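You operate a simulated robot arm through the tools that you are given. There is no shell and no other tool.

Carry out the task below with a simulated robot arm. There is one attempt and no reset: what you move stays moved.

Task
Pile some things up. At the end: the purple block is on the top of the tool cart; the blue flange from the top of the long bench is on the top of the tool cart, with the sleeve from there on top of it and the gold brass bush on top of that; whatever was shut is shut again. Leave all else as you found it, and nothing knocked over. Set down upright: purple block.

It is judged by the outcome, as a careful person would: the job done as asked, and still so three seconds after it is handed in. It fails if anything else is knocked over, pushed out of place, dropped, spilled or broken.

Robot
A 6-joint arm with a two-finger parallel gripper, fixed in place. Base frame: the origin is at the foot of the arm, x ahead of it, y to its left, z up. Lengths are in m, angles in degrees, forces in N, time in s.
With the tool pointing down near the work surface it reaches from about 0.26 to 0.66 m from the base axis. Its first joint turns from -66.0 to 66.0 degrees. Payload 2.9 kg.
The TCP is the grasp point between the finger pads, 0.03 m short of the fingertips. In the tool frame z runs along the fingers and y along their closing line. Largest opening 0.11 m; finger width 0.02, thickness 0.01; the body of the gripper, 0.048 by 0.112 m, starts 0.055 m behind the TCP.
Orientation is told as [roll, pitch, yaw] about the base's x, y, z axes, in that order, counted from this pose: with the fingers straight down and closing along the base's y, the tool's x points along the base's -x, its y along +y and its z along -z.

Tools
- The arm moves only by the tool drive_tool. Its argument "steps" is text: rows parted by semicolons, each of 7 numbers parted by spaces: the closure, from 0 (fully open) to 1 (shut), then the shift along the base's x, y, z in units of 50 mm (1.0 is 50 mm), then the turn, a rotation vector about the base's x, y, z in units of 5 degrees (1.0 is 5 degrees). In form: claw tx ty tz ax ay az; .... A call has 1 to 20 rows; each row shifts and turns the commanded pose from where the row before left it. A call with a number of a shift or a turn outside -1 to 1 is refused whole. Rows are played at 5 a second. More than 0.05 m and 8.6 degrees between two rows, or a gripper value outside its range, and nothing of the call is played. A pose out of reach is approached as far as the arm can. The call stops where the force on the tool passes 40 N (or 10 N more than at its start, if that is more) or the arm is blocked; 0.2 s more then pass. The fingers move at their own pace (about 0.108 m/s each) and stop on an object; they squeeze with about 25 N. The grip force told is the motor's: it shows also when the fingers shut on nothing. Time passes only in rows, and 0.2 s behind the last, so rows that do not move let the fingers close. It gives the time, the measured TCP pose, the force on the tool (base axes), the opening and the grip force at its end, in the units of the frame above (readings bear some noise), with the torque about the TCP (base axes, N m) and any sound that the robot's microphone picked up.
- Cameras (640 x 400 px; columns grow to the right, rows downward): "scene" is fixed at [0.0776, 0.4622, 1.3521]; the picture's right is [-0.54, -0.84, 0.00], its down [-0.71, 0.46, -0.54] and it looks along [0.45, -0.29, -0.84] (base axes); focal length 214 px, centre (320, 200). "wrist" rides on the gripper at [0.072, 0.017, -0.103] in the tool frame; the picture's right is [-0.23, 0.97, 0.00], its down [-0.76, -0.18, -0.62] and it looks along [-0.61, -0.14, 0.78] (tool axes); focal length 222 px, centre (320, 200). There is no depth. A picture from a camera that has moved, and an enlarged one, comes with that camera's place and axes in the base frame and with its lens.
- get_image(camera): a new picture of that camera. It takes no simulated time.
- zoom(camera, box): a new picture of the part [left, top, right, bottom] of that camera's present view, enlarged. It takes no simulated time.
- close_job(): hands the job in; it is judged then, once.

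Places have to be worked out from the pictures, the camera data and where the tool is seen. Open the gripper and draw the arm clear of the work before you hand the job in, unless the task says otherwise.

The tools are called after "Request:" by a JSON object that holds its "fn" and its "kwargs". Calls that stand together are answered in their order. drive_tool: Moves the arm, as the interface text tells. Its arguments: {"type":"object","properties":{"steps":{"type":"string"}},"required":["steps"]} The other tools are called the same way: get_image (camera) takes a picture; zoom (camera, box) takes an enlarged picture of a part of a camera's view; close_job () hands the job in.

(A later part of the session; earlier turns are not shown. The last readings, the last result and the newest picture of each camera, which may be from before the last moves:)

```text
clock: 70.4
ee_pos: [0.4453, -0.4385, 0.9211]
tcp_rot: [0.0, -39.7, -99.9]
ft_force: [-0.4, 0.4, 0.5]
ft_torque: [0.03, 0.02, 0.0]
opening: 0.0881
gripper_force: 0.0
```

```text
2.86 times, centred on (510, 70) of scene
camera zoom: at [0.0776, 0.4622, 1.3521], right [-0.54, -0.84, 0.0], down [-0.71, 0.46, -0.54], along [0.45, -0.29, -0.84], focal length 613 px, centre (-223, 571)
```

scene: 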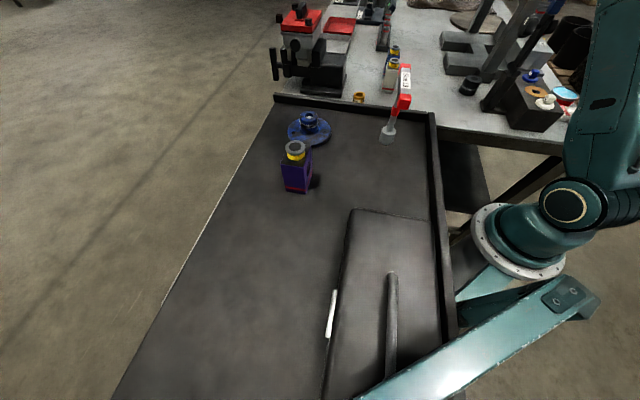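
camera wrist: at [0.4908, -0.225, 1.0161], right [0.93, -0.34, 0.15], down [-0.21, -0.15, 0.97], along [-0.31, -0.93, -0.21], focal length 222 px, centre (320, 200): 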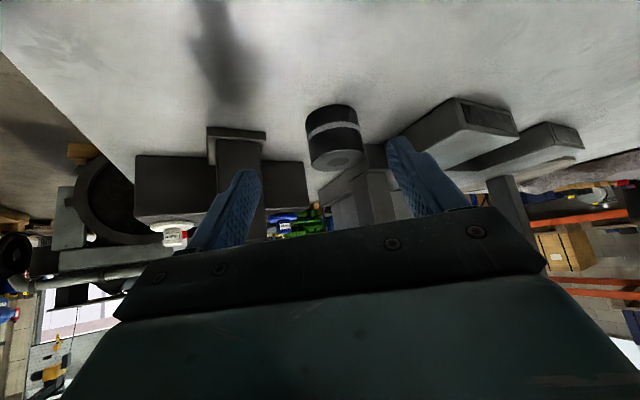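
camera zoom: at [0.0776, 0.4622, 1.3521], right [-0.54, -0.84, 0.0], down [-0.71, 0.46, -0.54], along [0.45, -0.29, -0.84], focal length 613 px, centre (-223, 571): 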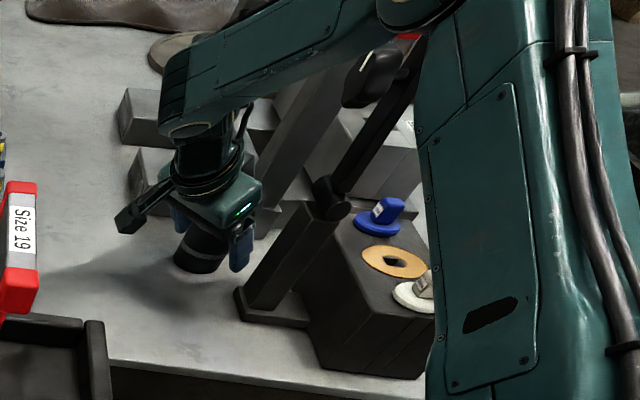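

The sleeve sits between the pads about 3 mm off-centre. I nudge +x 3 mm and close gently.

Request:
{"fn": "drive_tool", "kwargs": {"steps": "0.2 0.06 -0.02 0 0 0 0; 0.35 0 0 0 0 0 0; 0.45 0 0 0 0 0 0; 0.6 0 0 0 0 0 0; 1 0 0 0 0 0 0; 1 0 0 0 0 0 0"}}

Request:
{"fn": "zoom", "kwargs": {"camera": "wrist", "box": [180, 40, 460, 220]}}

```text
clock: 71.8
ee_pos: [0.4482, -0.44, 0.9208]
tcp_rot: [0.0, -39.9, -99.9]
ft_force: [-1.1, -1.7, 0.7]
ft_torque: [-0.09, 0.08, -0.02]
opening: 0.0572
gripper_force: 25.2
```

```text
2.22 times, centred on (320, 130) of wrist
camera zoom: at [0.4851, -0.3218, 0.9535], right [0.93, -0.34, 0.15], down [-0.21, -0.15, 0.97], along [-0.31, -0.93, -0.21], focal length 494 px, centre (320, 356)
```

zoom: 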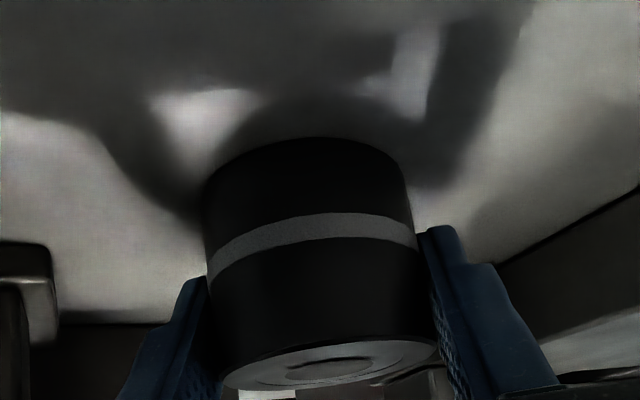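

Gripped at 57 mm. I lift a little, check the load, and draw back toward +y.

Request:
{"fn": "drive_tool", "kwargs": {"steps": "1 0 0 0.1 0 0 0; 1 0 0 0.3 0 0 0; 1 0.05 0.3 0.4 0 0 0; 1 0.1 0.6 0.3 0 0 0; 1 0.15 0.6 0 0 0 0; 1 0 0 0 0 0 0"}}

Request:
{"fn": "get_image", "kwargs": {"camera": "wrist"}}

Request:
{"fn": "zoom", "kwargs": {"camera": "scene", "box": [400, 0, 620, 140]}}

```text
clock: 73.2
ee_pos: [0.4637, -0.3645, 0.9757]
tcp_rot: [0.1, -39.8, -100.0]
ft_force: [-0.4, 0.0, -3.2]
ft_torque: [0.03, 0.02, -0.02]
opening: 0.0572
gripper_force: 25.0
```

```text
taken
camera wrist: at [0.5009, -0.2472, 1.009], right [0.93, -0.34, 0.15], down [-0.21, -0.15, 0.97], along [-0.31, -0.93, -0.21], focal length 222 px, centre (320, 200)
```

wrist: 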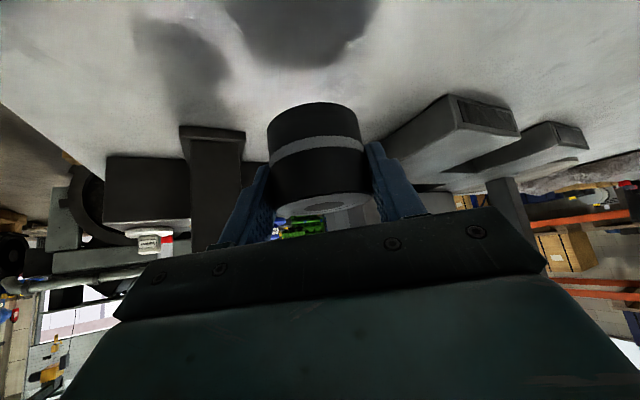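

```text
2.86 times, centred on (510, 70) of scene
camera zoom: at [0.0777, 0.4622, 1.3521], right [-0.54, -0.84, 0.0], down [-0.71, 0.46, -0.54], along [0.45, -0.29, -0.84], focal length 613 px, centre (-223, 571)
```

zoom: 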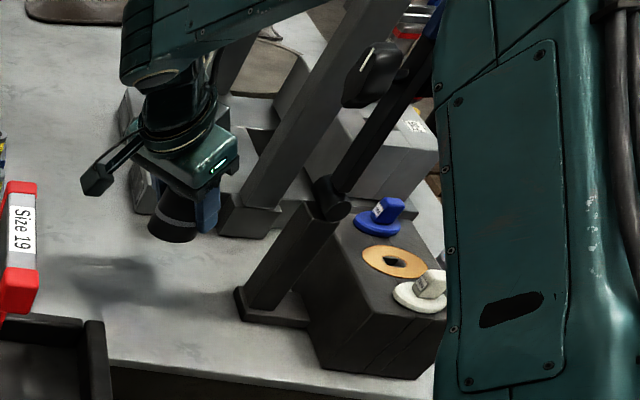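

The sleeve is free, upright and weighs 3.2 N. I move it to empty bench near (0.48, -0.27) and lower to just above the surface for a vertical regrasp.

Request:
{"fn": "drive_tool", "kwargs": {"steps": "1 0.16 0.6 0 0 0 0; 1 0.16 0.6 0 0 0 0; 1 0 0.7 0 0 0 0; 1 0 0 -0.5 0 0 0; 1 0 0 -0.45 0 0 0; 1 0 0 -0.1 0 0 0; 1 0 0 0 0 0 0"}}

```text
clock: 74.8
ee_pos: [0.481, -0.2689, 0.9237]
tcp_rot: [-0.1, -39.8, -99.9]
ft_force: [0.3, 0.5, -3.4]
ft_torque: [-0.01, 0.02, 0.02]
opening: 0.0573
gripper_force: 24.7
```

Still hanging at 0.9237. I lower in 1.5 mm steps until contact.

Request:
{"fn": "drive_tool", "kwargs": {"steps": "1 0 0 -0.03 0 0 0; 1 0 0 -0.03 0 0 0; 1 0 0 0 0 0 0"}}

```text
clock: 75.6
ee_pos: [0.4799, -0.2685, 0.9214]
tcp_rot: [0.1, -39.7, -100.0]
ft_force: [-0.1, 1.7, 0.5]
ft_torque: [0.09, 0.12, -0.04]
opening: 0.0571
gripper_force: 25.1
```

Touched down, since the weight has gone from the reading. I open and back off along the tool axis.

Request:
{"fn": "drive_tool", "kwargs": {"steps": "0.7 0 0 0 0 0 0; 0.4 0 0 0 0 0 0; 0.2 0 0 0 0 0 0; 0.2 0 0 0 0 0 0; 0.2 0.06 0.3 0.37 0 0 0; 0.2 0.11 0.6 0.75 0 0 0; 0.2 0.11 0.6 0.75 0 0 0; 0.2 0 0 0.7 0 0 0; 0.2 0 0 0 0 0 0"}}

Request:
{"fn": "get_image", "kwargs": {"camera": "wrist"}}

Request:
{"fn": "zoom", "kwargs": {"camera": "scene", "box": [400, 0, 620, 140]}}

```text
clock: 77.6
ee_pos: [0.4912, -0.1908, 1.0477]
tcp_rot: [0.0, -39.8, -99.8]
ft_force: [-0.1, -0.3, 0.9]
ft_torque: [0.01, 0.01, -0.03]
opening: 0.0879
gripper_force: 0.1
```

```text
taken
camera wrist: at [0.5286, -0.074, 1.0809], right [0.93, -0.34, 0.15], down [-0.21, -0.15, 0.97], along [-0.31, -0.93, -0.21], focal length 222 px, centre (320, 200)
```

wrist: 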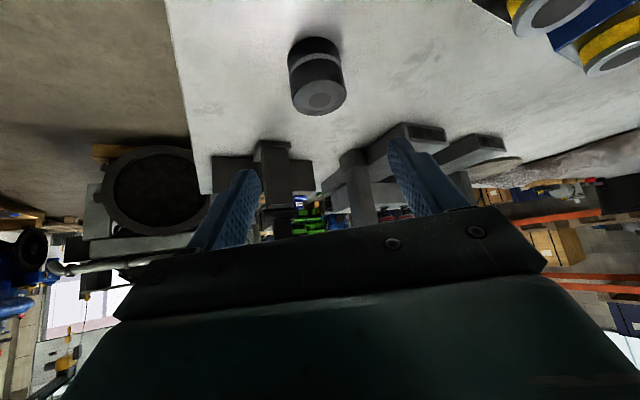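

```text
2.86 times, centred on (510, 70) of scene
camera zoom: at [0.0776, 0.4622, 1.3521], right [-0.54, -0.84, 0.0], down [-0.71, 0.46, -0.54], along [0.45, -0.29, -0.84], focal length 613 px, centre (-223, 571)
```

zoom: 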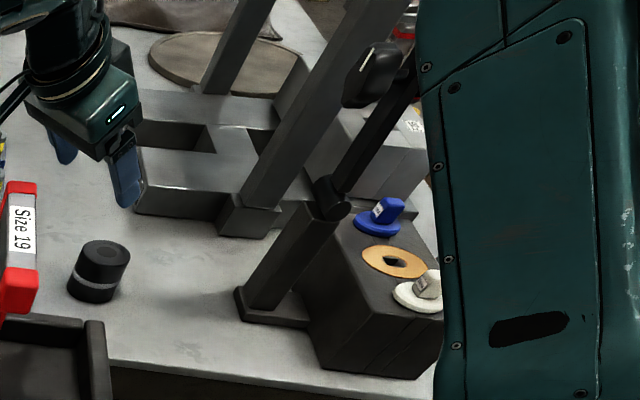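

The sleeve stands upright at about (0.48, -0.268), and the stand is untouched. I straighten the tool, turn to yaw -45 and hover above it.

Request:
{"fn": "drive_tool", "kwargs": {"steps": "0.2 0 0 0.3 0.98 -0.17 0; 0.2 0 0 0.3 0.98 -0.17 0; 0.2 0 0 0.3 0.98 -0.17 0; 0.2 0 0 0.3 0.98 -0.17 0; 0.2 0 0 0.3 0.98 -0.17 0; 0.2 0 0 0.3 0.98 -0.17 0; 0.2 0 0 0.3 0.98 -0.17 0; 0.2 0 0 0 0.98 -0.17 0; 0.2 0 -0.15 0 0 0 1; 0.2 0 -0.15 0 0 0 1; 0.2 0 -0.15 0 0 0 1; 0.2 0 -0.15 0 0 0 1; 0.2 0 -0.15 0 0 0 1; 0.2 0 -0.15 0 0 0 1; 0.2 0 -0.15 0 0 0 1; 0.2 0 -0.15 -0.3 0 0 1; 0.2 -0.1 -0.15 -0.4 0 0 1; 0.2 -0.1 -0.1 -0.6 0 0 1; 0.2 0 -0.1 -0.7 0 0 1; 0.2 0 0 0 0 0 0"}}

Request:
{"fn": "zoom", "kwargs": {"camera": "wrist", "box": [180, 40, 460, 220]}}

```text
clock: 81.8
ee_pos: [0.4849, -0.2742, 1.0522]
tcp_rot: [0.0, 0.0, -44.8]
ft_force: [-1.2, 0.2, 0.1]
ft_torque: [0.0, 0.0, -0.01]
opening: 0.088
gripper_force: 0.1
out of reach, approached as far as the arm can: row 8
```

```text
2.22 times, centred on (320, 130) of wrist
camera zoom: at [0.4456, -0.2103, 1.1555], right [0.85, 0.53, 0.0], down [0.42, -0.66, 0.62], along [0.33, -0.53, -0.78], focal length 494 px, centre (320, 356)
```

zoom: 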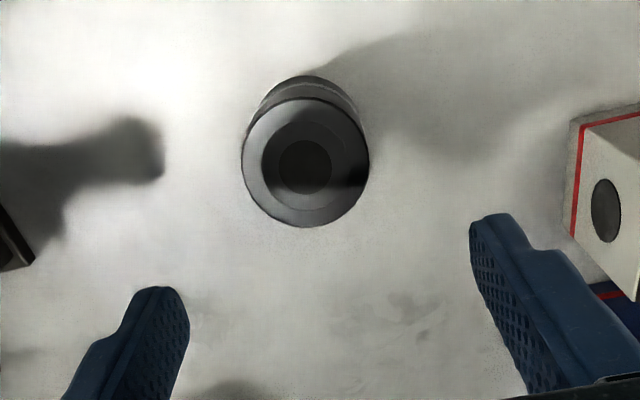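

The sleeve top is about 7 mm off axis and has a shallow recess. I correct to (0.477, -0.2735), descend to z 0.92 and grip.

Request:
{"fn": "drive_tool", "kwargs": {"steps": "0.2 -0.16 0.01 -0.6 0 0 0; 0.2 0 0 -0.6 0 0 0; 0.2 0 0 0 0 0 0"}}

Request:
{"fn": "zoom", "kwargs": {"camera": "wrist", "box": [180, 40, 460, 220]}}

```text
clock: 82.6
ee_pos: [0.4791, -0.2746, 0.9921]
tcp_rot: [-0.1, 0.0, -44.8]
ft_force: [0.0, 0.0, 0.8]
ft_torque: [0.0, 0.03, 0.01]
opening: 0.0881
gripper_force: 0.2
```

```text
2.22 times, centred on (320, 130) of wrist
camera zoom: at [0.4388, -0.2105, 1.0944], right [0.85, 0.53, 0.0], down [0.41, -0.66, 0.62], along [0.33, -0.53, -0.78], focal length 494 px, centre (320, 356)
```

zoom: 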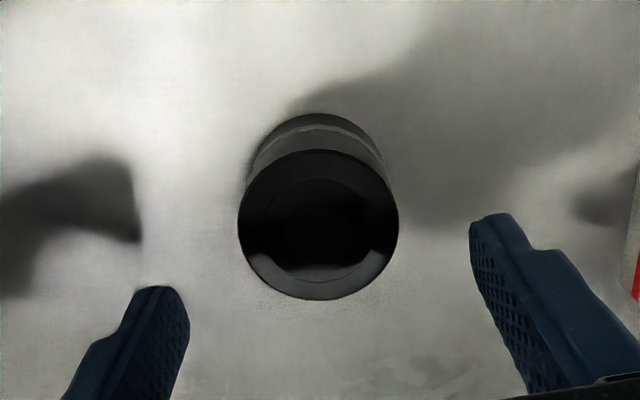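

Centred now to within 3 mm. I descend and close.

Request:
{"fn": "drive_tool", "kwargs": {"steps": "0.2 -0.03 0.05 -0.7 0 0 0; 0.2 0 0 -0.6 0 0 0; 0.2 0 0 -0.14 0 0 0; 0.4 0 0 0 0 0 0; 0.6 0 0 0 0 0 0; 1 0 0 0 0 0 0; 1 0 0 0 0 0 0; 1 0 0 0 0 0 0"}}

Request:
{"fn": "zoom", "kwargs": {"camera": "wrist", "box": [180, 60, 460, 240]}}

```text
clock: 84.4
ee_pos: [0.478, -0.27, 0.9197]
tcp_rot: [0.1, 0.0, -44.9]
ft_force: [-0.2, -0.5, -0.7]
ft_torque: [0.0, -0.04, -0.03]
opening: 0.0573
gripper_force: 25.4
```

```text
2.22 times, centred on (320, 150) of wrist
camera zoom: at [0.437, -0.2065, 1.0229], right [0.85, 0.53, 0.0], down [0.41, -0.66, 0.62], along [0.33, -0.53, -0.78], focal length 494 px, centre (320, 311)
```

zoom: 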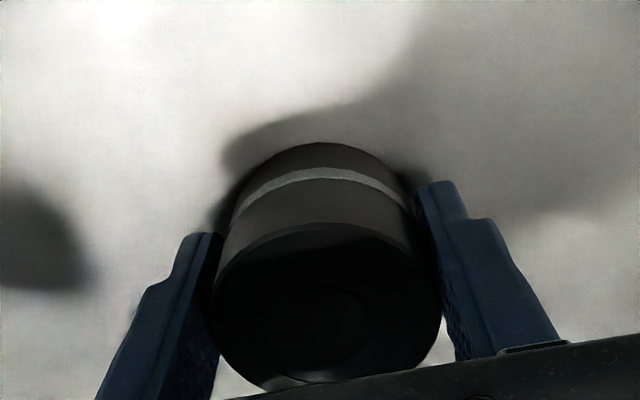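

Gripped at 57 mm. I lift, then carry at z of about 1.24 along the same route as the flange.

Request:
{"fn": "drive_tool", "kwargs": {"steps": "1 0 0 0.1 0 0 0; 1 0 0 0.5 0 0 0; 1 0 0 0.8 0 0 0; 1 0 0 0.8 0 0 0; 1 0 0 0.8 0 0 0; 1 0 0 0.8 0 0 0; 1 0 0 0.8 0 0 0; 1 0 0 0.8 0 0 0; 1 0 0 0.8 0 0 0; 1 0.1 0.6 0.2 0 0 0; 1 0.1 0.8 0 0 0 0; 1 0.1 0.8 0 0 0 0; 1 0.1 0.8 0 0 0 0; 1 0 0.8 0 0 0 0; 1 0 0.8 0 0 0 0; 1 0 0.8 0 0 0 0; 1 0 0.8 0 0 0 0; 1 0 0.8 0 0 0 0; 1 0 0 0 0 0 0"}}

Request:
{"fn": "get_image", "kwargs": {"camera": "wrist"}}

Request:
{"fn": "get_image", "kwargs": {"camera": "scene"}}

```text
clock: 88.4
ee_pos: [0.4982, 0.0771, 1.2425]
tcp_rot: [0.0, -0.1, -44.8]
ft_force: [-0.1, 0.7, -3.1]
ft_torque: [-0.02, 0.02, 0.0]
opening: 0.0575
gripper_force: 25.1
```

```text
taken
camera wrist: at [0.458, 0.1404, 1.3455], right [0.85, 0.53, 0.0], down [0.41, -0.66, 0.62], along [0.33, -0.53, -0.78], focal length 222 px, centre (320, 200)
```

wrist: 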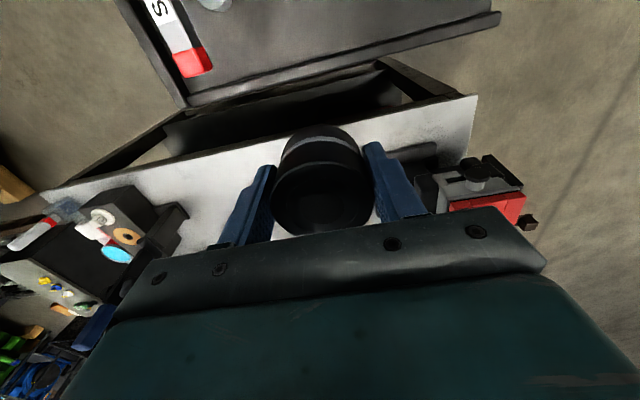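

```text
taken
```

scene: 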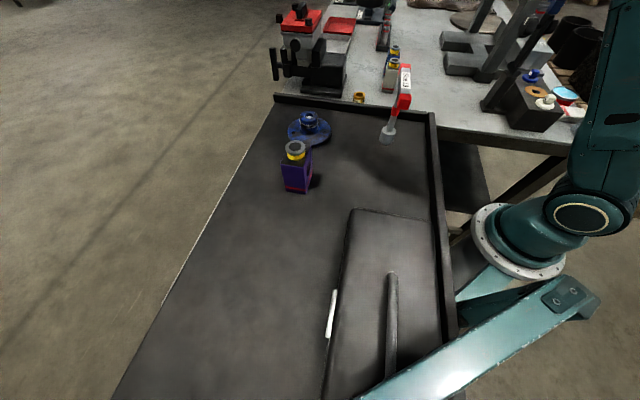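

Held well, and the cart items are unchanged. I check the sleeve's offset in the grip, then move above the flange hub at about (0.461, 0.2495).

Request:
{"fn": "zoom", "kwargs": {"camera": "wrist", "box": [220, 80, 420, 240]}}

Request:
{"fn": "drive_tool", "kwargs": {"steps": "1 -0.18 0.8 0 0 0 0; 1 -0.18 0.8 0 0 0 0; 1 -0.18 0.8 0 0 0 0; 1 -0.16 0.8 0 0 0 0; 1 0 0.2 0 0 0 0; 1 0 0 0 0 0 0"}}

Request:
{"fn": "get_image", "kwargs": {"camera": "wrist"}}

Request:
{"fn": "zoom", "kwargs": {"camera": "scene", "box": [250, 60, 370, 150]}}

```text
2.50 times, centred on (320, 160) of wrist
camera zoom: at [0.458, 0.1404, 1.3455], right [0.85, 0.53, 0.0], down [0.41, -0.66, 0.62], along [0.33, -0.53, -0.78], focal length 555 px, centre (320, 300)
```

zoom: 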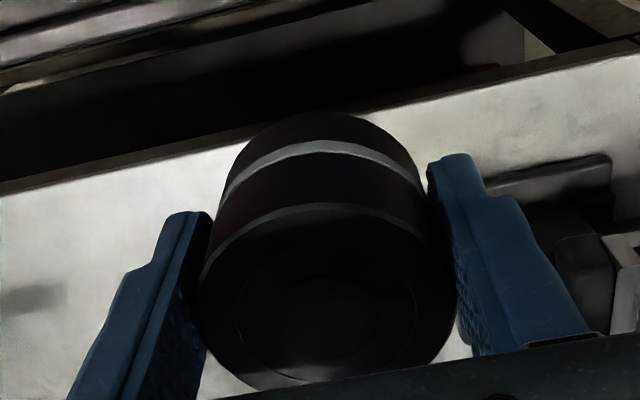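

```text
clock: 89.8
ee_pos: [0.463, 0.2484, 1.2412]
tcp_rot: [-0.1, 0.0, -44.9]
ft_force: [-0.7, 0.0, -3.5]
ft_torque: [0.06, 0.0, 0.01]
opening: 0.0574
gripper_force: 24.7
```

```text
taken
camera wrist: at [0.4228, 0.3117, 1.3434], right [0.85, 0.53, 0.0], down [0.41, -0.66, 0.62], along [0.33, -0.53, -0.78], focal length 222 px, centre (320, 200)
```

wrist: 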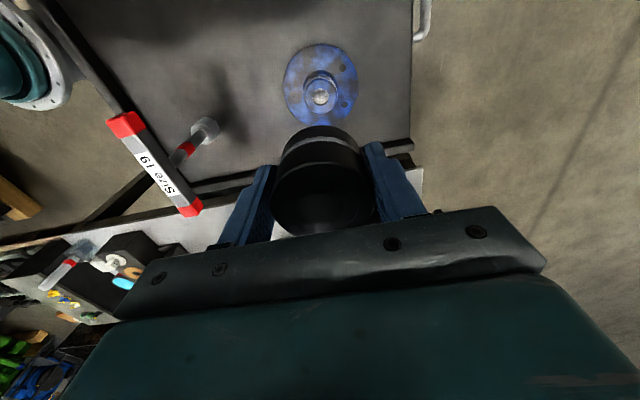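

```text
4.44 times, centred on (310, 105) of scene
camera zoom: at [0.0777, 0.4623, 1.352], right [-0.54, -0.84, 0.0], down [-0.71, 0.46, -0.54], along [0.45, -0.29, -0.84], focal length 953 px, centre (364, 622)
```

zoom: 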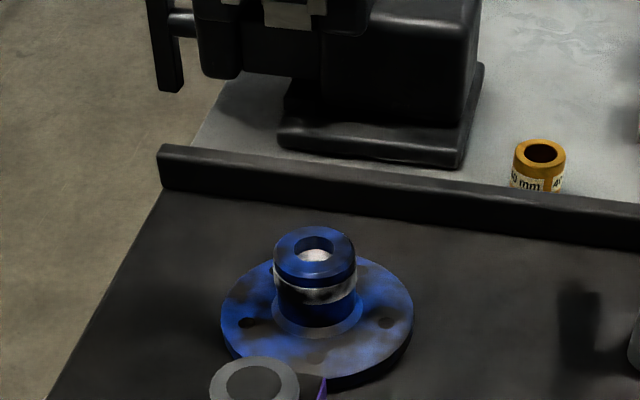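

I enlarge the wrist view to measure the hub against the tool axis.

Request:
{"fn": "zoom", "kwargs": {"camera": "wrist", "box": [270, 30, 370, 130]}}

```text
4.00 times, centred on (320, 80) of wrist
camera zoom: at [0.4228, 0.3117, 1.3434], right [0.85, 0.53, 0.0], down [0.41, -0.66, 0.62], along [0.33, -0.53, -0.78], focal length 888 px, centre (320, 680)
```

zoom: 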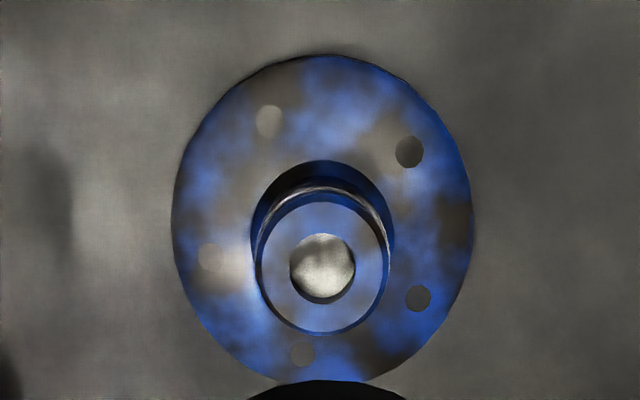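

The hub is on the tool axis within about 2 mm, and the sleeve sits about 3.5 mm toward the camera in the grip. I compensate and descend to z of about 1.09.

Request:
{"fn": "drive_tool", "kwargs": {"steps": "1 0.04 -0.05 -0.6 0 0 0; 1 0 0 -0.8 0 0 0; 1 0 0 -0.8 0 0 0; 1 0 0 -0.7 0 0 0; 1 0 0 0 0 0 0"}}

Request:
{"fn": "get_image", "kwargs": {"camera": "wrist"}}

Request:
{"fn": "zoom", "kwargs": {"camera": "scene", "box": [250, 60, 370, 150]}}

```text
clock: 91.0
ee_pos: [0.4671, 0.2463, 1.0982]
tcp_rot: [0.1, 0.0, -44.9]
ft_force: [-0.6, -0.7, -4.2]
ft_torque: [0.01, 0.01, 0.02]
opening: 0.0574
gripper_force: 24.6
```

```text
taken
camera wrist: at [0.4262, 0.3107, 1.2009], right [0.85, 0.53, 0.0], down [0.41, -0.66, 0.62], along [0.33, -0.53, -0.78], focal length 222 px, centre (320, 200)
```

wrist: 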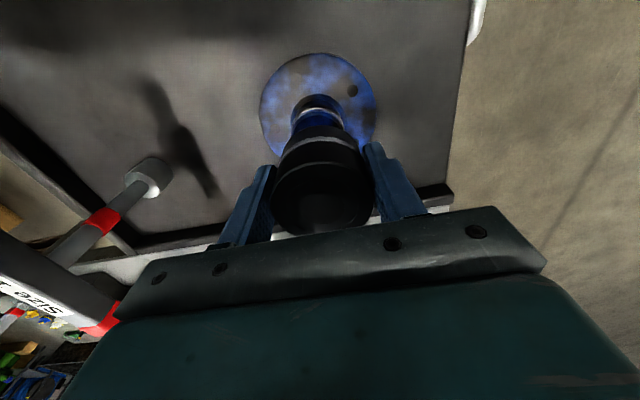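

```text
4.44 times, centred on (310, 105) of scene
camera zoom: at [0.0777, 0.4622, 1.352], right [-0.54, -0.84, 0.0], down [-0.71, 0.46, -0.54], along [0.45, -0.29, -0.84], focal length 953 px, centre (364, 622)
```

zoom: 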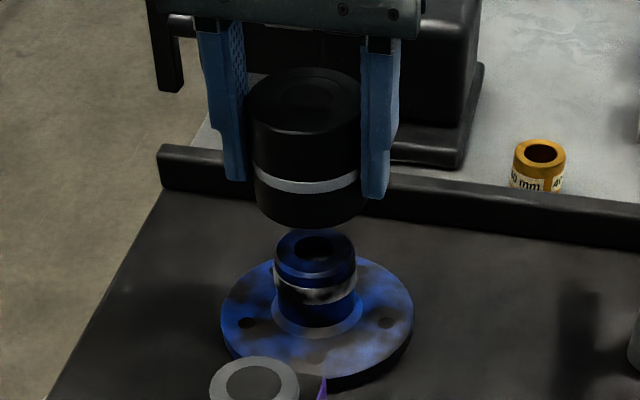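

The scene and wrist views both say the sleeve is about 3–4 mm too far +x. I shift and descend to just above the hub.

Request:
{"fn": "drive_tool", "kwargs": {"steps": "1 -0.08 -0.04 -0.2 0 0 0; 1 0 0 -0.2 0 0 0; 1 0 0 0 0 0 0"}}

Request:
{"fn": "zoom", "kwargs": {"camera": "scene", "box": [270, 70, 350, 140]}}

Request:
{"fn": "zoom", "kwargs": {"camera": "wrist", "box": [240, 40, 400, 240]}}

```text
clock: 91.8
ee_pos: [0.4607, 0.2444, 1.0763]
tcp_rot: [-0.1, 0.0, -44.9]
ft_force: [-0.6, -0.4, -3.6]
ft_torque: [0.01, -0.01, -0.01]
opening: 0.0572
gripper_force: 24.9
```

```text
5.71 times, centred on (310, 105) of scene
camera zoom: at [0.0777, 0.4622, 1.352], right [-0.54, -0.84, 0.0], down [-0.71, 0.46, -0.54], along [0.45, -0.29, -0.84], focal length 1226 px, centre (377, 743)
```

zoom: 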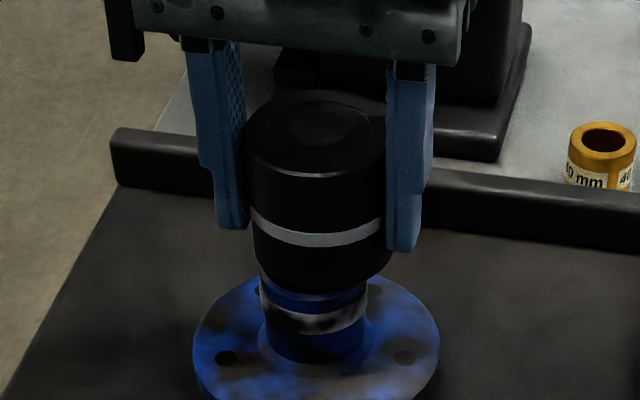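

```text
2.00 times, centred on (320, 140) of wrist
camera zoom: at [0.421, 0.3081, 1.1797], right [0.85, 0.53, 0.0], down [0.41, -0.66, 0.62], along [0.33, -0.53, -0.78], focal length 444 px, centre (320, 320)
```

zoom: 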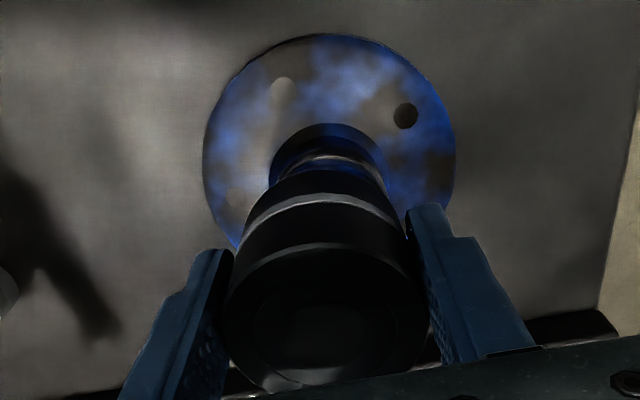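

The residual offset is about 2–3 mm, which is small against the 43 mm hub. I correct +2.5 mm in y and lower in fine steps to contact.

Request:
{"fn": "drive_tool", "kwargs": {"steps": "1 0 0.05 0 0 0 0; 1 0 0 -0.05 0 0 0; 1 0 0 -0.04 0 0 0; 1 0 0 0 0 0 0"}}

```text
clock: 92.8
ee_pos: [0.4609, 0.2473, 1.0711]
tcp_rot: [0.0, 0.0, -44.9]
ft_force: [-0.5, -0.2, -2.7]
ft_torque: [0.0, -0.07, 0.03]
opening: 0.0575
gripper_force: 25.3
```

Request:
{"fn": "drive_tool", "kwargs": {"steps": "1 0 0 -0.03 0 0 0; 1 0 0 0 0 0 0"}}

Request:
{"fn": "zoom", "kwargs": {"camera": "scene", "box": [270, 70, 350, 140]}}

```text
clock: 93.4
ee_pos: [0.4605, 0.2474, 1.0725]
tcp_rot: [0.2, 0.0, -44.8]
ft_force: [-3.5, -0.2, 9.2]
ft_torque: [0.2, -0.01, 0.02]
opening: 0.0573
gripper_force: 25.2
```

```text
5.71 times, centred on (310, 105) of scene
camera zoom: at [0.0774, 0.4621, 1.3521], right [-0.54, -0.84, 0.0], down [-0.71, 0.46, -0.54], along [0.45, -0.29, -0.84], focal length 1226 px, centre (377, 743)
```

zoom: 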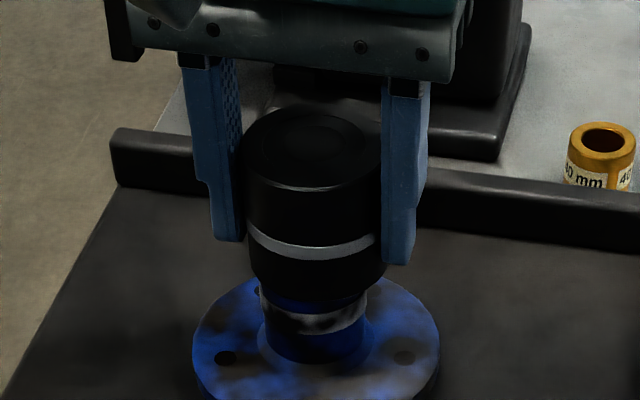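

Contact at 1.0725, with the sleeve visually centred on the hub. I ease up half a millimetre and release.

Request:
{"fn": "drive_tool", "kwargs": {"steps": "1 0 0 0.02 0 0 0; 0.6 0 0 0 0 0 0; 0.4 0 0 0 0 0 0; 0.2 0 0 0 0 0 0; 0.2 0 0 0 0 0 0; 0.2 0 0 0.3 0 0 0; 0.2 0 0 0.6 0 0 0; 0.2 0 0 0.8 0 0 0; 0.2 0 0 0.8 0 0 0; 0.2 0 0 0.6 0 0 0; 0.2 0 0 0 0 0 0"}}

Request:
{"fn": "get_image", "kwargs": {"camera": "wrist"}}

Request:
{"fn": "zoom", "kwargs": {"camera": "scene", "box": [270, 70, 350, 140]}}

Request:
{"fn": "zoom", "kwargs": {"camera": "wrist", "box": [260, 40, 380, 160]}}

```text
clock: 95.8
ee_pos: [0.4596, 0.2482, 1.226]
tcp_rot: [0.0, 0.0, -44.9]
ft_force: [0.7, 0.0, -0.2]
ft_torque: [-0.02, 0.01, 0.0]
opening: 0.0876
gripper_force: 0.0
```

```text
taken
camera wrist: at [0.4194, 0.3113, 1.3296], right [0.85, 0.53, 0.0], down [0.41, -0.66, 0.62], along [0.33, -0.53, -0.78], focal length 222 px, centre (320, 200)
```

wrist: 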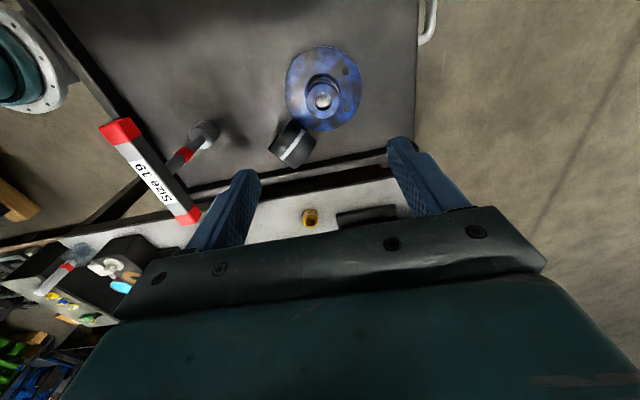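

```text
5.71 times, centred on (310, 105) of scene
camera zoom: at [0.0776, 0.4622, 1.3521], right [-0.54, -0.84, 0.0], down [-0.71, 0.46, -0.54], along [0.45, -0.29, -0.84], focal length 1226 px, centre (377, 743)
```

zoom: 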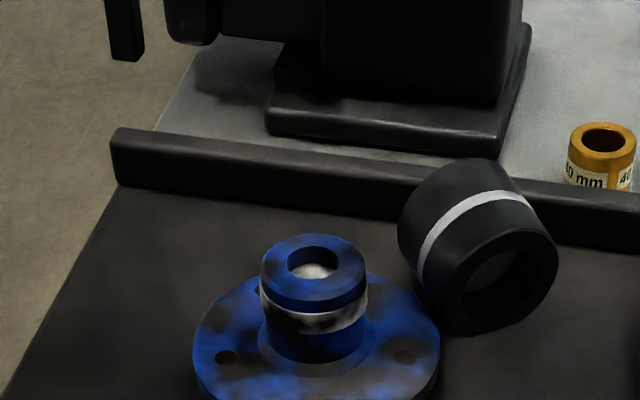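

```text
3.33 times, centred on (320, 100) of wrist
camera zoom: at [0.4194, 0.3113, 1.3296], right [0.85, 0.53, 0.0], down [0.41, -0.66, 0.62], along [0.33, -0.53, -0.78], focal length 740 px, centre (320, 533)
```

zoom: 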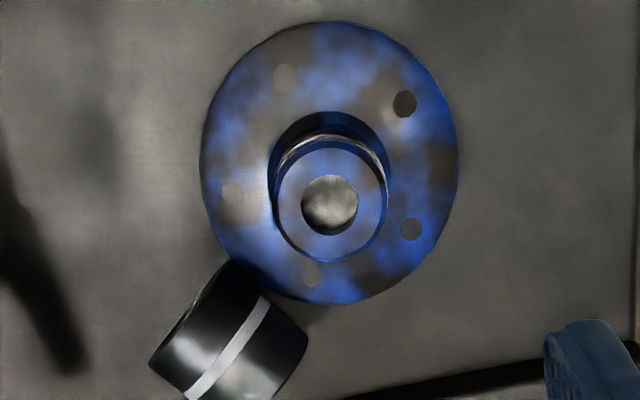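

The sleeve did not stay: it toppled off the hub toward -y and now lies on the cart beside the flange. Its visible end shows a real bore, so it probably has to fit over the hub rather than sit on it. I look closely before doing anything.

Request:
{"fn": "zoom", "kwargs": {"camera": "scene", "box": [320, 90, 360, 130]}}

Request:
{"fn": "zoom", "kwargs": {"camera": "wrist", "box": [260, 100, 330, 180]}}

Request:
{"fn": "get_image", "kwargs": {"camera": "scene"}}

```text
10.00 times, centred on (340, 110) of scene
camera zoom: at [0.0776, 0.4622, 1.3521], right [-0.54, -0.84, 0.0], down [-0.71, 0.46, -0.54], along [0.45, -0.29, -0.84], focal length 2145 px, centre (120, 1100)
```

zoom: 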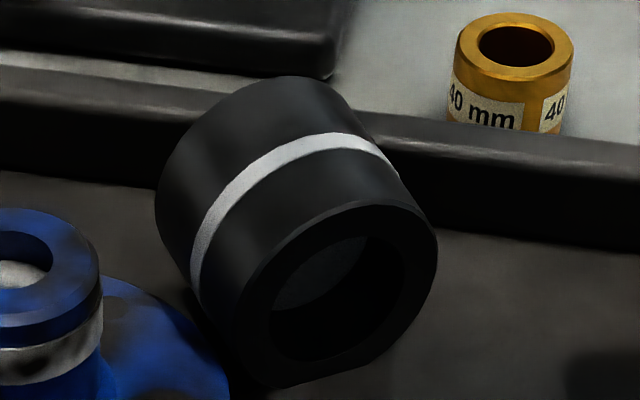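

```text
5.00 times, centred on (295, 140) of wrist
camera zoom: at [0.4194, 0.3113, 1.3296], right [0.85, 0.53, 0.0], down [0.41, -0.66, 0.62], along [0.33, -0.53, -0.78], focal length 1111 px, centre (445, 500)
```

zoom: 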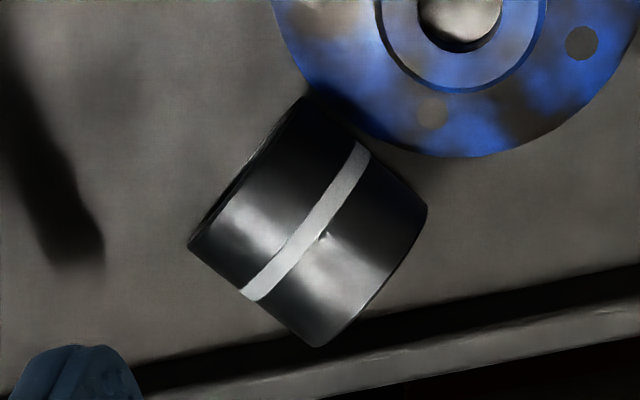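

```text
taken
```

scene: 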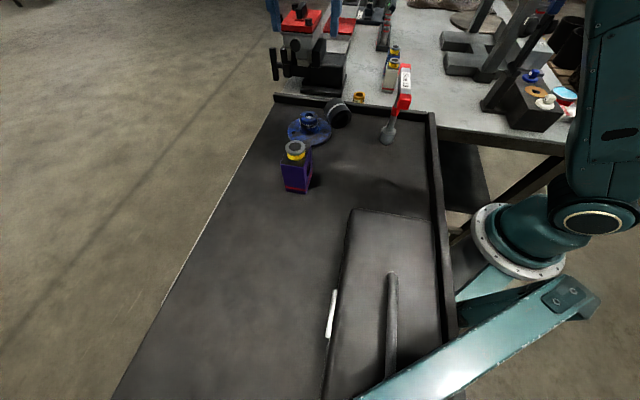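

The sleeve lies at about (0.461, 0.165), with its axis along azimuth -10 and its bored (original bottom) end facing the base. To stand it up again I can grip it leaned 45 degrees inward and rotate 90 degrees about the closing line. First I turn to yaw -10 above it and test that the inward lean is reachable in the air.

Request:
{"fn": "drive_tool", "kwargs": {"steps": "0.2 0 -0.24 0 0 0 1; 0.2 0 -0.24 0 0 0 1; 0.2 0 -0.24 0 0 0 1; 0.2 0 -0.24 0 0 0 1; 0.2 0 -0.24 -0.2 0 0 1; 0.2 0 -0.24 -0.3 0 0 1; 0.2 0 -0.24 -0.3 0 0 1; 0.2 0 0 0 0 0 0"}}

Request:
{"fn": "get_image", "kwargs": {"camera": "wrist"}}

Request:
{"fn": "zoom", "kwargs": {"camera": "wrist", "box": [250, 50, 390, 170]}}

```text
clock: 97.6
ee_pos: [0.4604, 0.1645, 1.1861]
tcp_rot: [0.1, 0.0, -9.8]
ft_force: [0.3, -0.6, 0.2]
ft_torque: [0.01, -0.03, -0.01]
opening: 0.0883
gripper_force: 0.0
```

```text
taken
camera wrist: at [0.3917, 0.1934, 1.289], right [0.39, 0.92, 0.0], down [0.72, -0.3, 0.62], along [0.57, -0.24, -0.78], focal length 222 px, centre (320, 200)
```

wrist: 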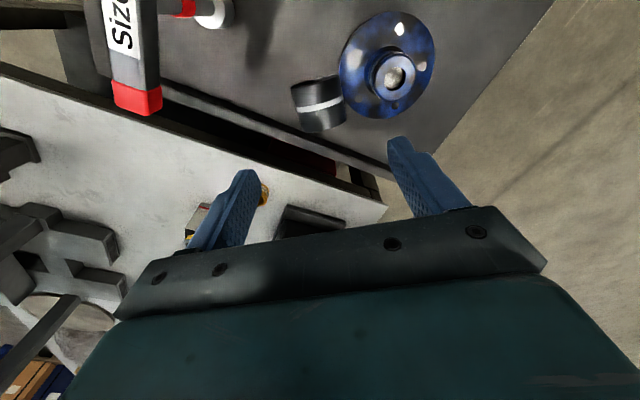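

```text
3.33 times, centred on (320, 110) of wrist
camera zoom: at [0.3917, 0.1934, 1.289], right [0.39, 0.92, 0.0], down [0.72, -0.3, 0.62], along [0.57, -0.24, -0.78], focal length 740 px, centre (320, 500)
```

zoom: 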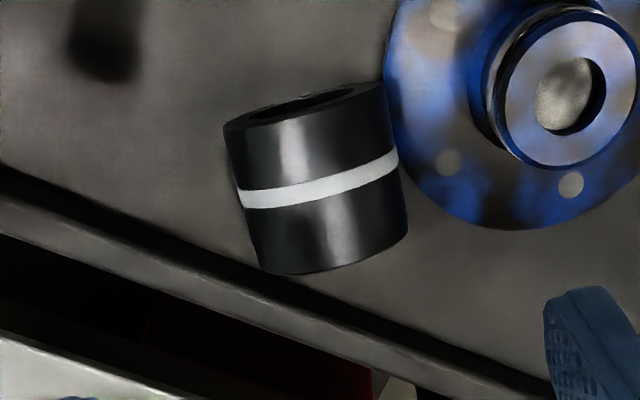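

From above, the sleeve's axis is at azimuth -10 and its centre at (0.463, 0.163), with yaw -10 matching. I lower some and test a 45 degree inward lean in free air.

Request:
{"fn": "drive_tool", "kwargs": {"steps": "0.2 0 0 -0.4 0 0 0; 0.2 0 0 -0.4 0.17 0.98 0; 0.2 0 0 -0.3 0.17 0.98 0; 0.2 0 0 0 0.17 0.98 0; 0.2 0 0 0 0.17 0.98 0; 0.2 0 0 0 0.17 0.98 0; 0.2 0 0 0 0.17 0.98 0; 0.2 0 0 0 0.17 0.98 0; 0.2 0 0 0 0.17 0.98 0; 0.2 0 0 0 0.17 0.98 0; 0.2 0 0 0 0 0 0"}}

Request:
{"fn": "get_image", "kwargs": {"camera": "wrist"}}

Request:
{"fn": "get_image", "kwargs": {"camera": "scene"}}

```text
clock: 99.8
ee_pos: [0.4149, 0.1346, 1.0875]
tcp_rot: [-0.8, 41.6, -10.8]
ft_force: [-1.1, -0.1, -6.0]
ft_torque: [0.08, 0.01, -0.02]
opening: 0.0881
gripper_force: 0.0
out of reach, approached as far as the arm can: row 3, 4, 5, 8, 9, 10
stopped in row 10: the force on the tool passed its limit at 46 N (the readings are from after the stop); the commanded pose is now the measured one
```

```text
taken
camera wrist: at [0.4333, 0.1506, 1.2119], right [0.34, 0.93, -0.16], down [0.94, -0.35, -0.04], along [-0.09, -0.14, -0.99], focal length 222 px, centre (320, 200)
```

wrist: 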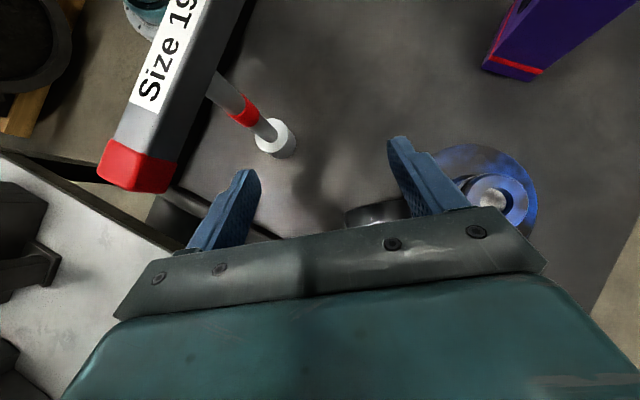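

```text
taken
```

scene: 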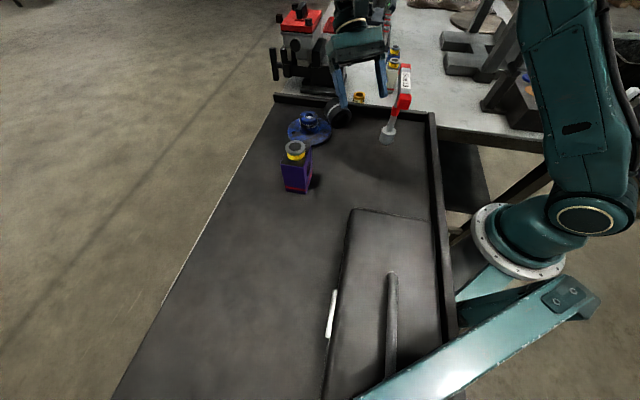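

The arm was out of reach for that lean and got dragged toward the T-tool, touching something (46 N). The T-tool still appears in place. I back up and away and straighten the tool.

Request:
{"fn": "drive_tool", "kwargs": {"steps": "0.2 0.1 0.1 0.3 0 0 0; 0.2 0.2 0.2 0.5 0 0 0; 0.2 0.2 0.1 0.5 -0.17 -0.98 0; 0.2 0.2 0.1 0.5 -0.17 -0.98 0; 0.2 0.1 0 0.3 -0.17 -0.98 0; 0.2 0.1 0 0 -0.17 -0.98 0; 0.2 0 0 0 -0.17 -0.98 0; 0.2 0 0 0 -0.17 -0.98 0; 0.2 0 0 0 -0.17 -0.98 0; 0.2 0 0 0 0 0 0"}}

Request:
{"fn": "zoom", "kwargs": {"camera": "scene", "box": [340, 30, 460, 160]}}

Request:
{"fn": "get_image", "kwargs": {"camera": "wrist"}}

```text
clock: 102.0
ee_pos: [0.439, 0.145, 1.1634]
tcp_rot: [-0.2, 6.9, -10.6]
ft_force: [0.6, -0.3, -0.7]
ft_torque: [-0.02, 0.02, -0.02]
opening: 0.0878
gripper_force: 0.0
out of reach, approached as far as the arm can: row 1, 2
```

```text
3.08 times, centred on (400, 95) of scene
camera zoom: at [0.0776, 0.4622, 1.3521], right [-0.54, -0.84, 0.0], down [-0.71, 0.46, -0.54], along [0.45, -0.29, -0.84], focal length 660 px, centre (74, 523)
```

zoom: 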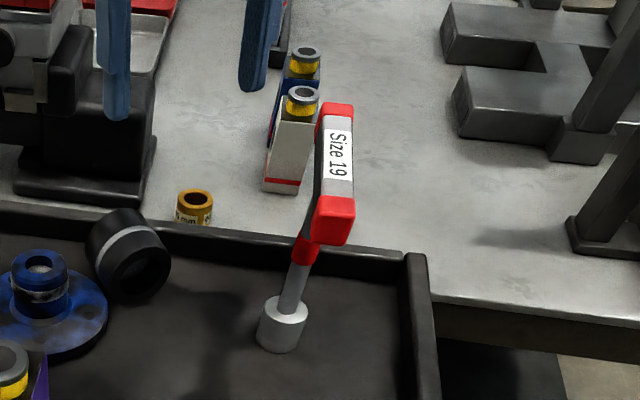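

```text
taken
camera wrist: at [0.3825, 0.1739, 1.2737], right [0.4, 0.92, -0.03], down [0.78, -0.33, 0.53], along [0.47, -0.24, -0.85], focal length 222 px, centre (320, 200)
```

wrist: 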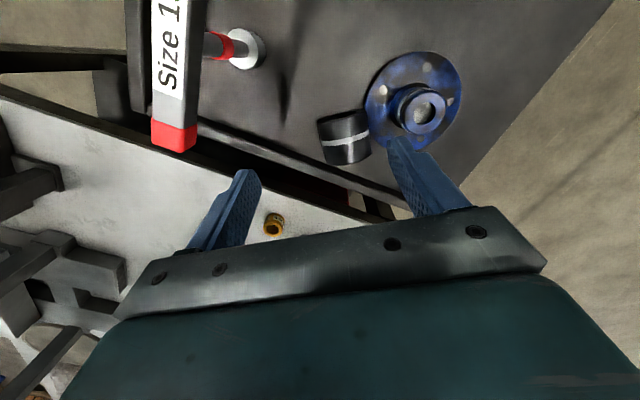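

The T-tool, flange and sleeve are all exactly where they were. A strong inward lean is not reachable here, so I change plan. I grip the lying sleeve with a vertical tool and take it to free bench closer to the base, where I can rotate it upright. First I straighten fully and centre over it.

Request:
{"fn": "drive_tool", "kwargs": {"steps": "0.27 0.16 0.12 0 -0.11 -0.68 0.12; 0.27 0.16 0.12 0 -0.11 -0.68 0; 0.27 0.16 0.12 -0.3 0 0 0; 0.27 0 0 -0.5 0 0 0; 0.27 0 0 -0.5 0 0 0; 0.27 0 0 0 0 0 0"}}

Request:
{"fn": "zoom", "kwargs": {"camera": "wrist", "box": [180, 40, 460, 220]}}

```text
clock: 103.4
ee_pos: [0.4983, 0.1774, 1.1397]
tcp_rot: [-0.3, 0.3, -10.1]
ft_force: [0.2, -0.3, -0.2]
ft_torque: [-0.01, -0.03, 0.02]
opening: 0.0803
gripper_force: 0.1
out of reach, approached as far as the arm can: row 1, 2, 3, 4, 5
```

```text
2.22 times, centred on (320, 130) of wrist
camera zoom: at [0.4301, 0.2072, 1.2427], right [0.39, 0.92, 0.0], down [0.72, -0.31, 0.62], along [0.57, -0.25, -0.78], focal length 494 px, centre (320, 356)
```

zoom: 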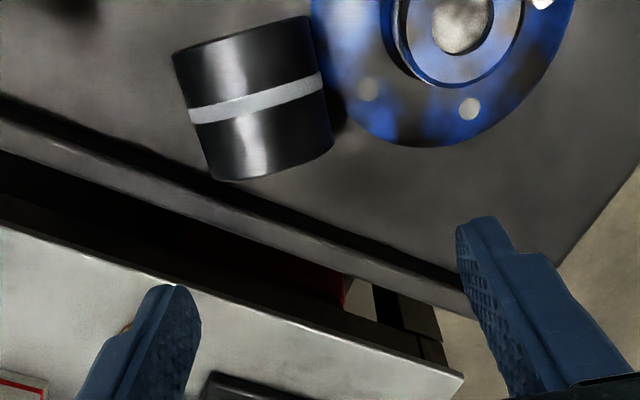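

The arm reports out of reach at a spot it reached before, so it may be in an awkward joint posture. I look at it.

Request:
{"fn": "get_image", "kwargs": {"camera": "scene"}}

Request:
{"fn": "drive_tool", "kwargs": {"steps": "0.27 -0.1 0 0.3 0 0 0; 0.27 -0.1 0 0.3 0 0 0; 0.27 -0.1 0 0 0 0 0; 0.27 0 0 0 0 0 0"}}

Request:
{"fn": "get_image", "kwargs": {"camera": "scene"}}

```text
taken
```

scene: 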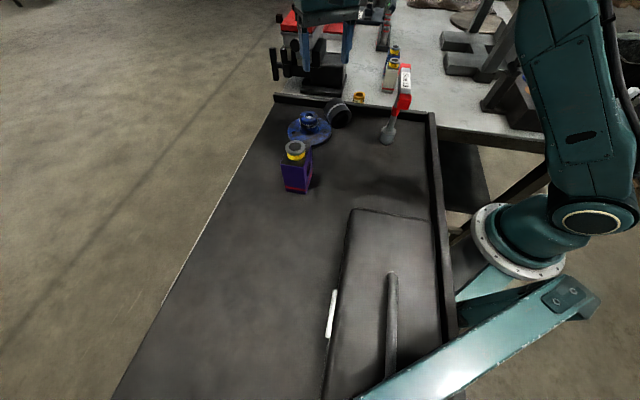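

```text
clock: 104.4
ee_pos: [0.4842, 0.1762, 1.1708]
tcp_rot: [-0.1, 0.0, -10.0]
ft_force: [0.0, -0.3, -0.5]
ft_torque: [0.0, 0.01, 0.04]
opening: 0.0805
gripper_force: 0.1
```

```text
taken
```

scene: 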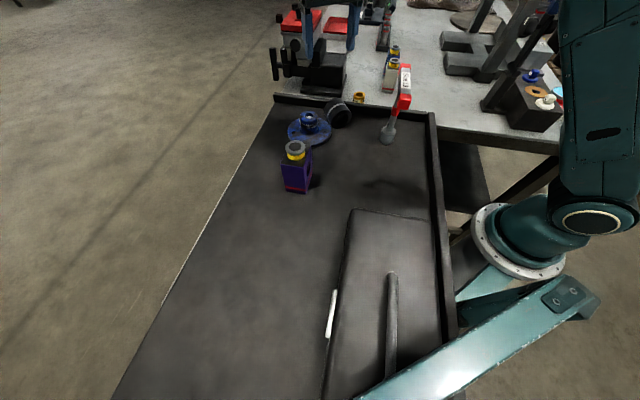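

It recovers cleanly in the normal posture. I centre over the sleeve at (0.463, 0.163) and descend partway.

Request:
{"fn": "drive_tool", "kwargs": {"steps": "0.27 -0.22 -0.13 -0.3 0 0 0; 0.27 -0.2 -0.13 -0.5 0 0 0; 0.27 0 0 -0.6 0 0 0; 0.27 0 0 -0.4 0 0 0; 0.27 0 0 0 0 0 0"}}

Request:
{"fn": "zoom", "kwargs": {"camera": "wrist", "box": [180, 40, 460, 220]}}

Request:
{"fn": "zoom", "kwargs": {"camera": "scene", "box": [270, 50, 390, 150]}}

```text
clock: 105.6
ee_pos: [0.5095, 0.1798, 1.1286]
tcp_rot: [-0.2, 0.2, -10.1]
ft_force: [0.0, 0.0, 0.0]
ft_torque: [-0.03, -0.01, -0.02]
opening: 0.0803
gripper_force: 0.0
out of reach, approached as far as the arm can: row 1, 2, 3, 4
```

```text
2.22 times, centred on (320, 130) of wrist
camera zoom: at [0.4401, 0.2094, 1.2318], right [0.39, 0.92, 0.0], down [0.72, -0.31, 0.62], along [0.57, -0.25, -0.78], focal length 494 px, centre (320, 356)
```

zoom: 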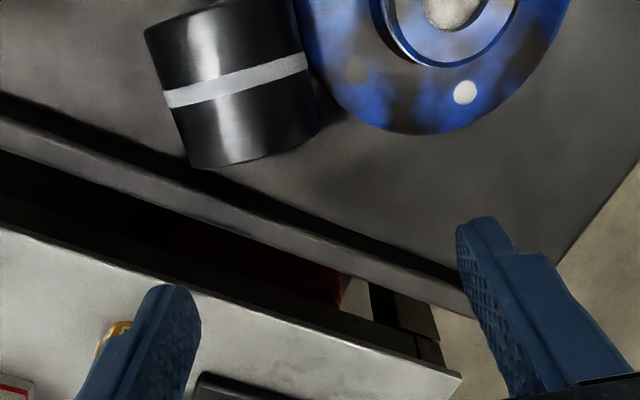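

```text
4.00 times, centred on (330, 100) of scene
camera zoom: at [0.0776, 0.4622, 1.3521], right [-0.54, -0.84, 0.0], down [-0.71, 0.46, -0.54], along [0.45, -0.29, -0.84], focal length 858 px, centre (280, 600)
```

zoom: 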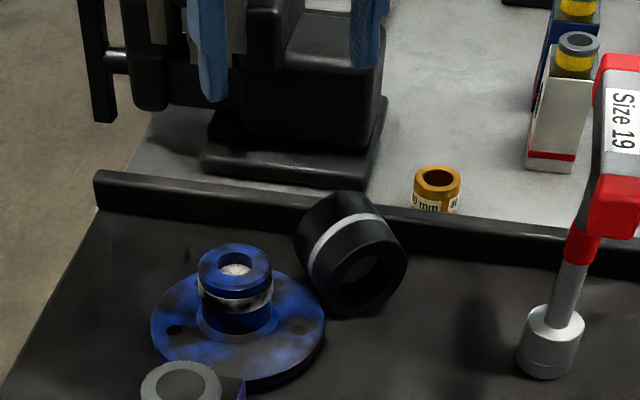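

At this spot x even grows when I ask for less, so the wrist seems to be in a flipped joint branch since the failed lean. I go back toward the very first pose to see whether it returns to normal.

Request:
{"fn": "drive_tool", "kwargs": {"steps": "0.2 -0.3 -0.3 0.6 0 0 0; 0.2 -0.3 -0.4 0.4 0 0 0.5; 0.2 -0.2 -0.5 0.2 0 0 0.5; 0.2 -0.2 -0.5 0 0 0 0.5; 0.2 0 -0.5 0 0 0 0.5; 0.2 0 0 0 0 0 0"}}

Request:
{"fn": "get_image", "kwargs": {"camera": "scene"}}

```text
clock: 107.0
ee_pos: [0.4618, 0.0697, 1.1933]
tcp_rot: [-0.1, 0.1, 0.0]
ft_force: [-0.2, 1.0, -0.2]
ft_torque: [-0.03, -0.03, 0.01]
opening: 0.088
gripper_force: 0.0
out of reach, approached as far as the arm can: row 4
```

```text
taken
```

scene: 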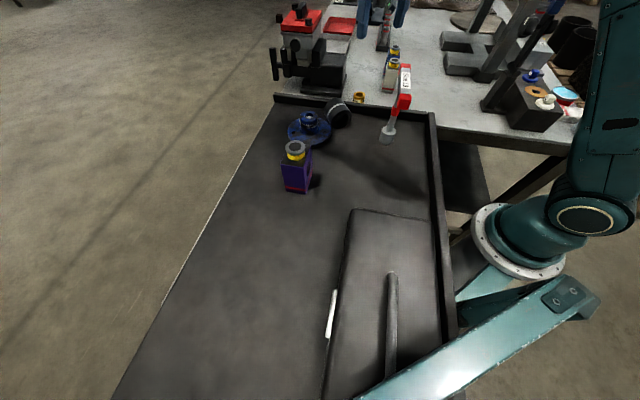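

I test reachability over the free bench, where I worked before, descending there.

Request:
{"fn": "drive_tool", "kwargs": {"steps": "0.2 0 -0.8 0 0 0 -1; 0.2 0 -0.8 0 0 0 -1; 0.2 0 -0.8 0 0 0 -1; 0.2 0.1 -0.8 0 0 0 -1; 0.2 0.1 -0.8 0 0 0 -1; 0.2 0 -0.8 0 0 0 -1; 0.2 0 -0.4 -0.5 0 0 -1; 0.2 0 0 -0.7 0 0 0; 0.2 0 0 -0.7 0 0 0; 0.2 0 0 -0.7 0 0 0; 0.2 0 0 0 0 0 0"}}

Request:
{"fn": "get_image", "kwargs": {"camera": "scene"}}

```text
clock: 109.4
ee_pos: [0.5183, -0.2084, 1.1041]
tcp_rot: [0.0, 0.3, -35.0]
ft_force: [0.9, 0.2, -0.4]
ft_torque: [0.01, -0.01, 0.0]
opening: 0.0881
gripper_force: 0.0
out of reach, approached as far as the arm can: row 1, 8, 9, 10
```

```text
taken
```

scene: 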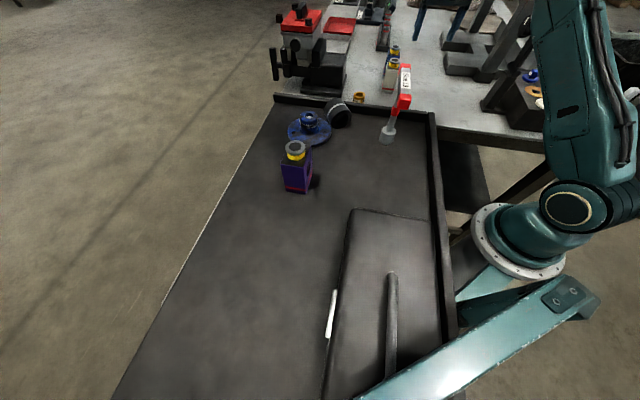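

I look at the visible parts of the arm more closely to understand its posture.

Request:
{"fn": "zoom", "kwargs": {"camera": "scene", "box": [400, 0, 640, 150]}}

Request:
{"fn": "get_image", "kwargs": {"camera": "wrist"}}

```text
2.67 times, centred on (520, 75) of scene
camera zoom: at [0.0777, 0.4622, 1.3521], right [-0.54, -0.84, 0.0], down [-0.71, 0.46, -0.54], along [0.45, -0.29, -0.84], focal length 572 px, centre (-213, 533)
```

zoom: 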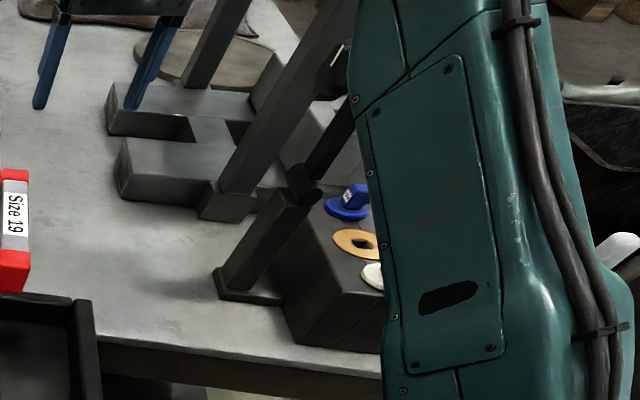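

```text
taken
camera wrist: at [0.4692, -0.1518, 1.2072], right [0.75, 0.67, 0.0], down [0.52, -0.58, 0.62], along [0.41, -0.46, -0.78], focal length 222 px, centre (320, 200)
```

wrist: 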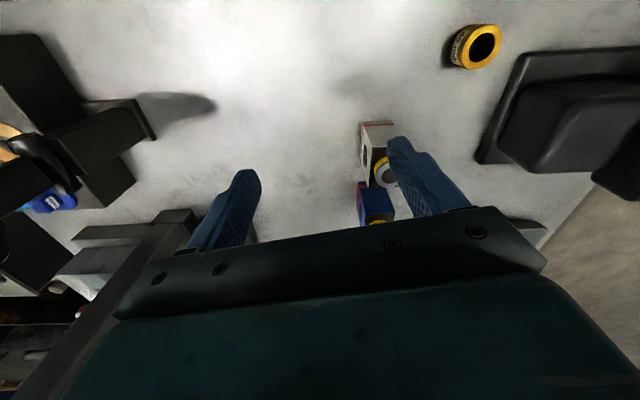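

The limits fit an arm whose elbow went past straight and is now bent the other way, stopping against its limit. I stretch upward to full extension over free space and come back down to let it fold normally.

Request:
{"fn": "drive_tool", "kwargs": {"steps": "0.2 -0.2 0.1 0.7 0 0 0; 0.2 -0.2 0.1 0.8 0 0 0; 0.2 -0.2 0.1 0.9 0 0 0; 0.2 0 0 1 0 0 0; 0.2 0 0 1 0 0 0; 0.2 0 0 1 0 0 0; 0.2 0 0 1 0 0 0; 0.2 0 0 1 0 0 0; 0.2 0 0 0 0 0 0"}}

Request:
{"fn": "get_image", "kwargs": {"camera": "scene"}}

```text
clock: 111.4
ee_pos: [0.4221, -0.1662, 1.339]
tcp_rot: [-0.2, -0.1, -35.0]
ft_force: [0.0, -0.6, 0.0]
ft_torque: [0.01, -0.02, 0.01]
opening: 0.0882
gripper_force: 0.0
out of reach, approached as far as the arm can: row 5, 6, 7, 8
```

```text
taken
```

scene: 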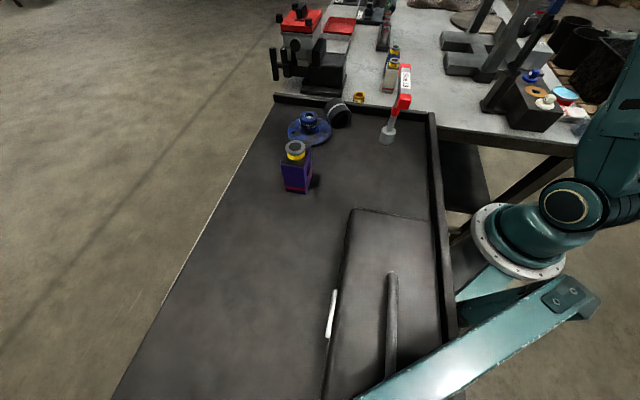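

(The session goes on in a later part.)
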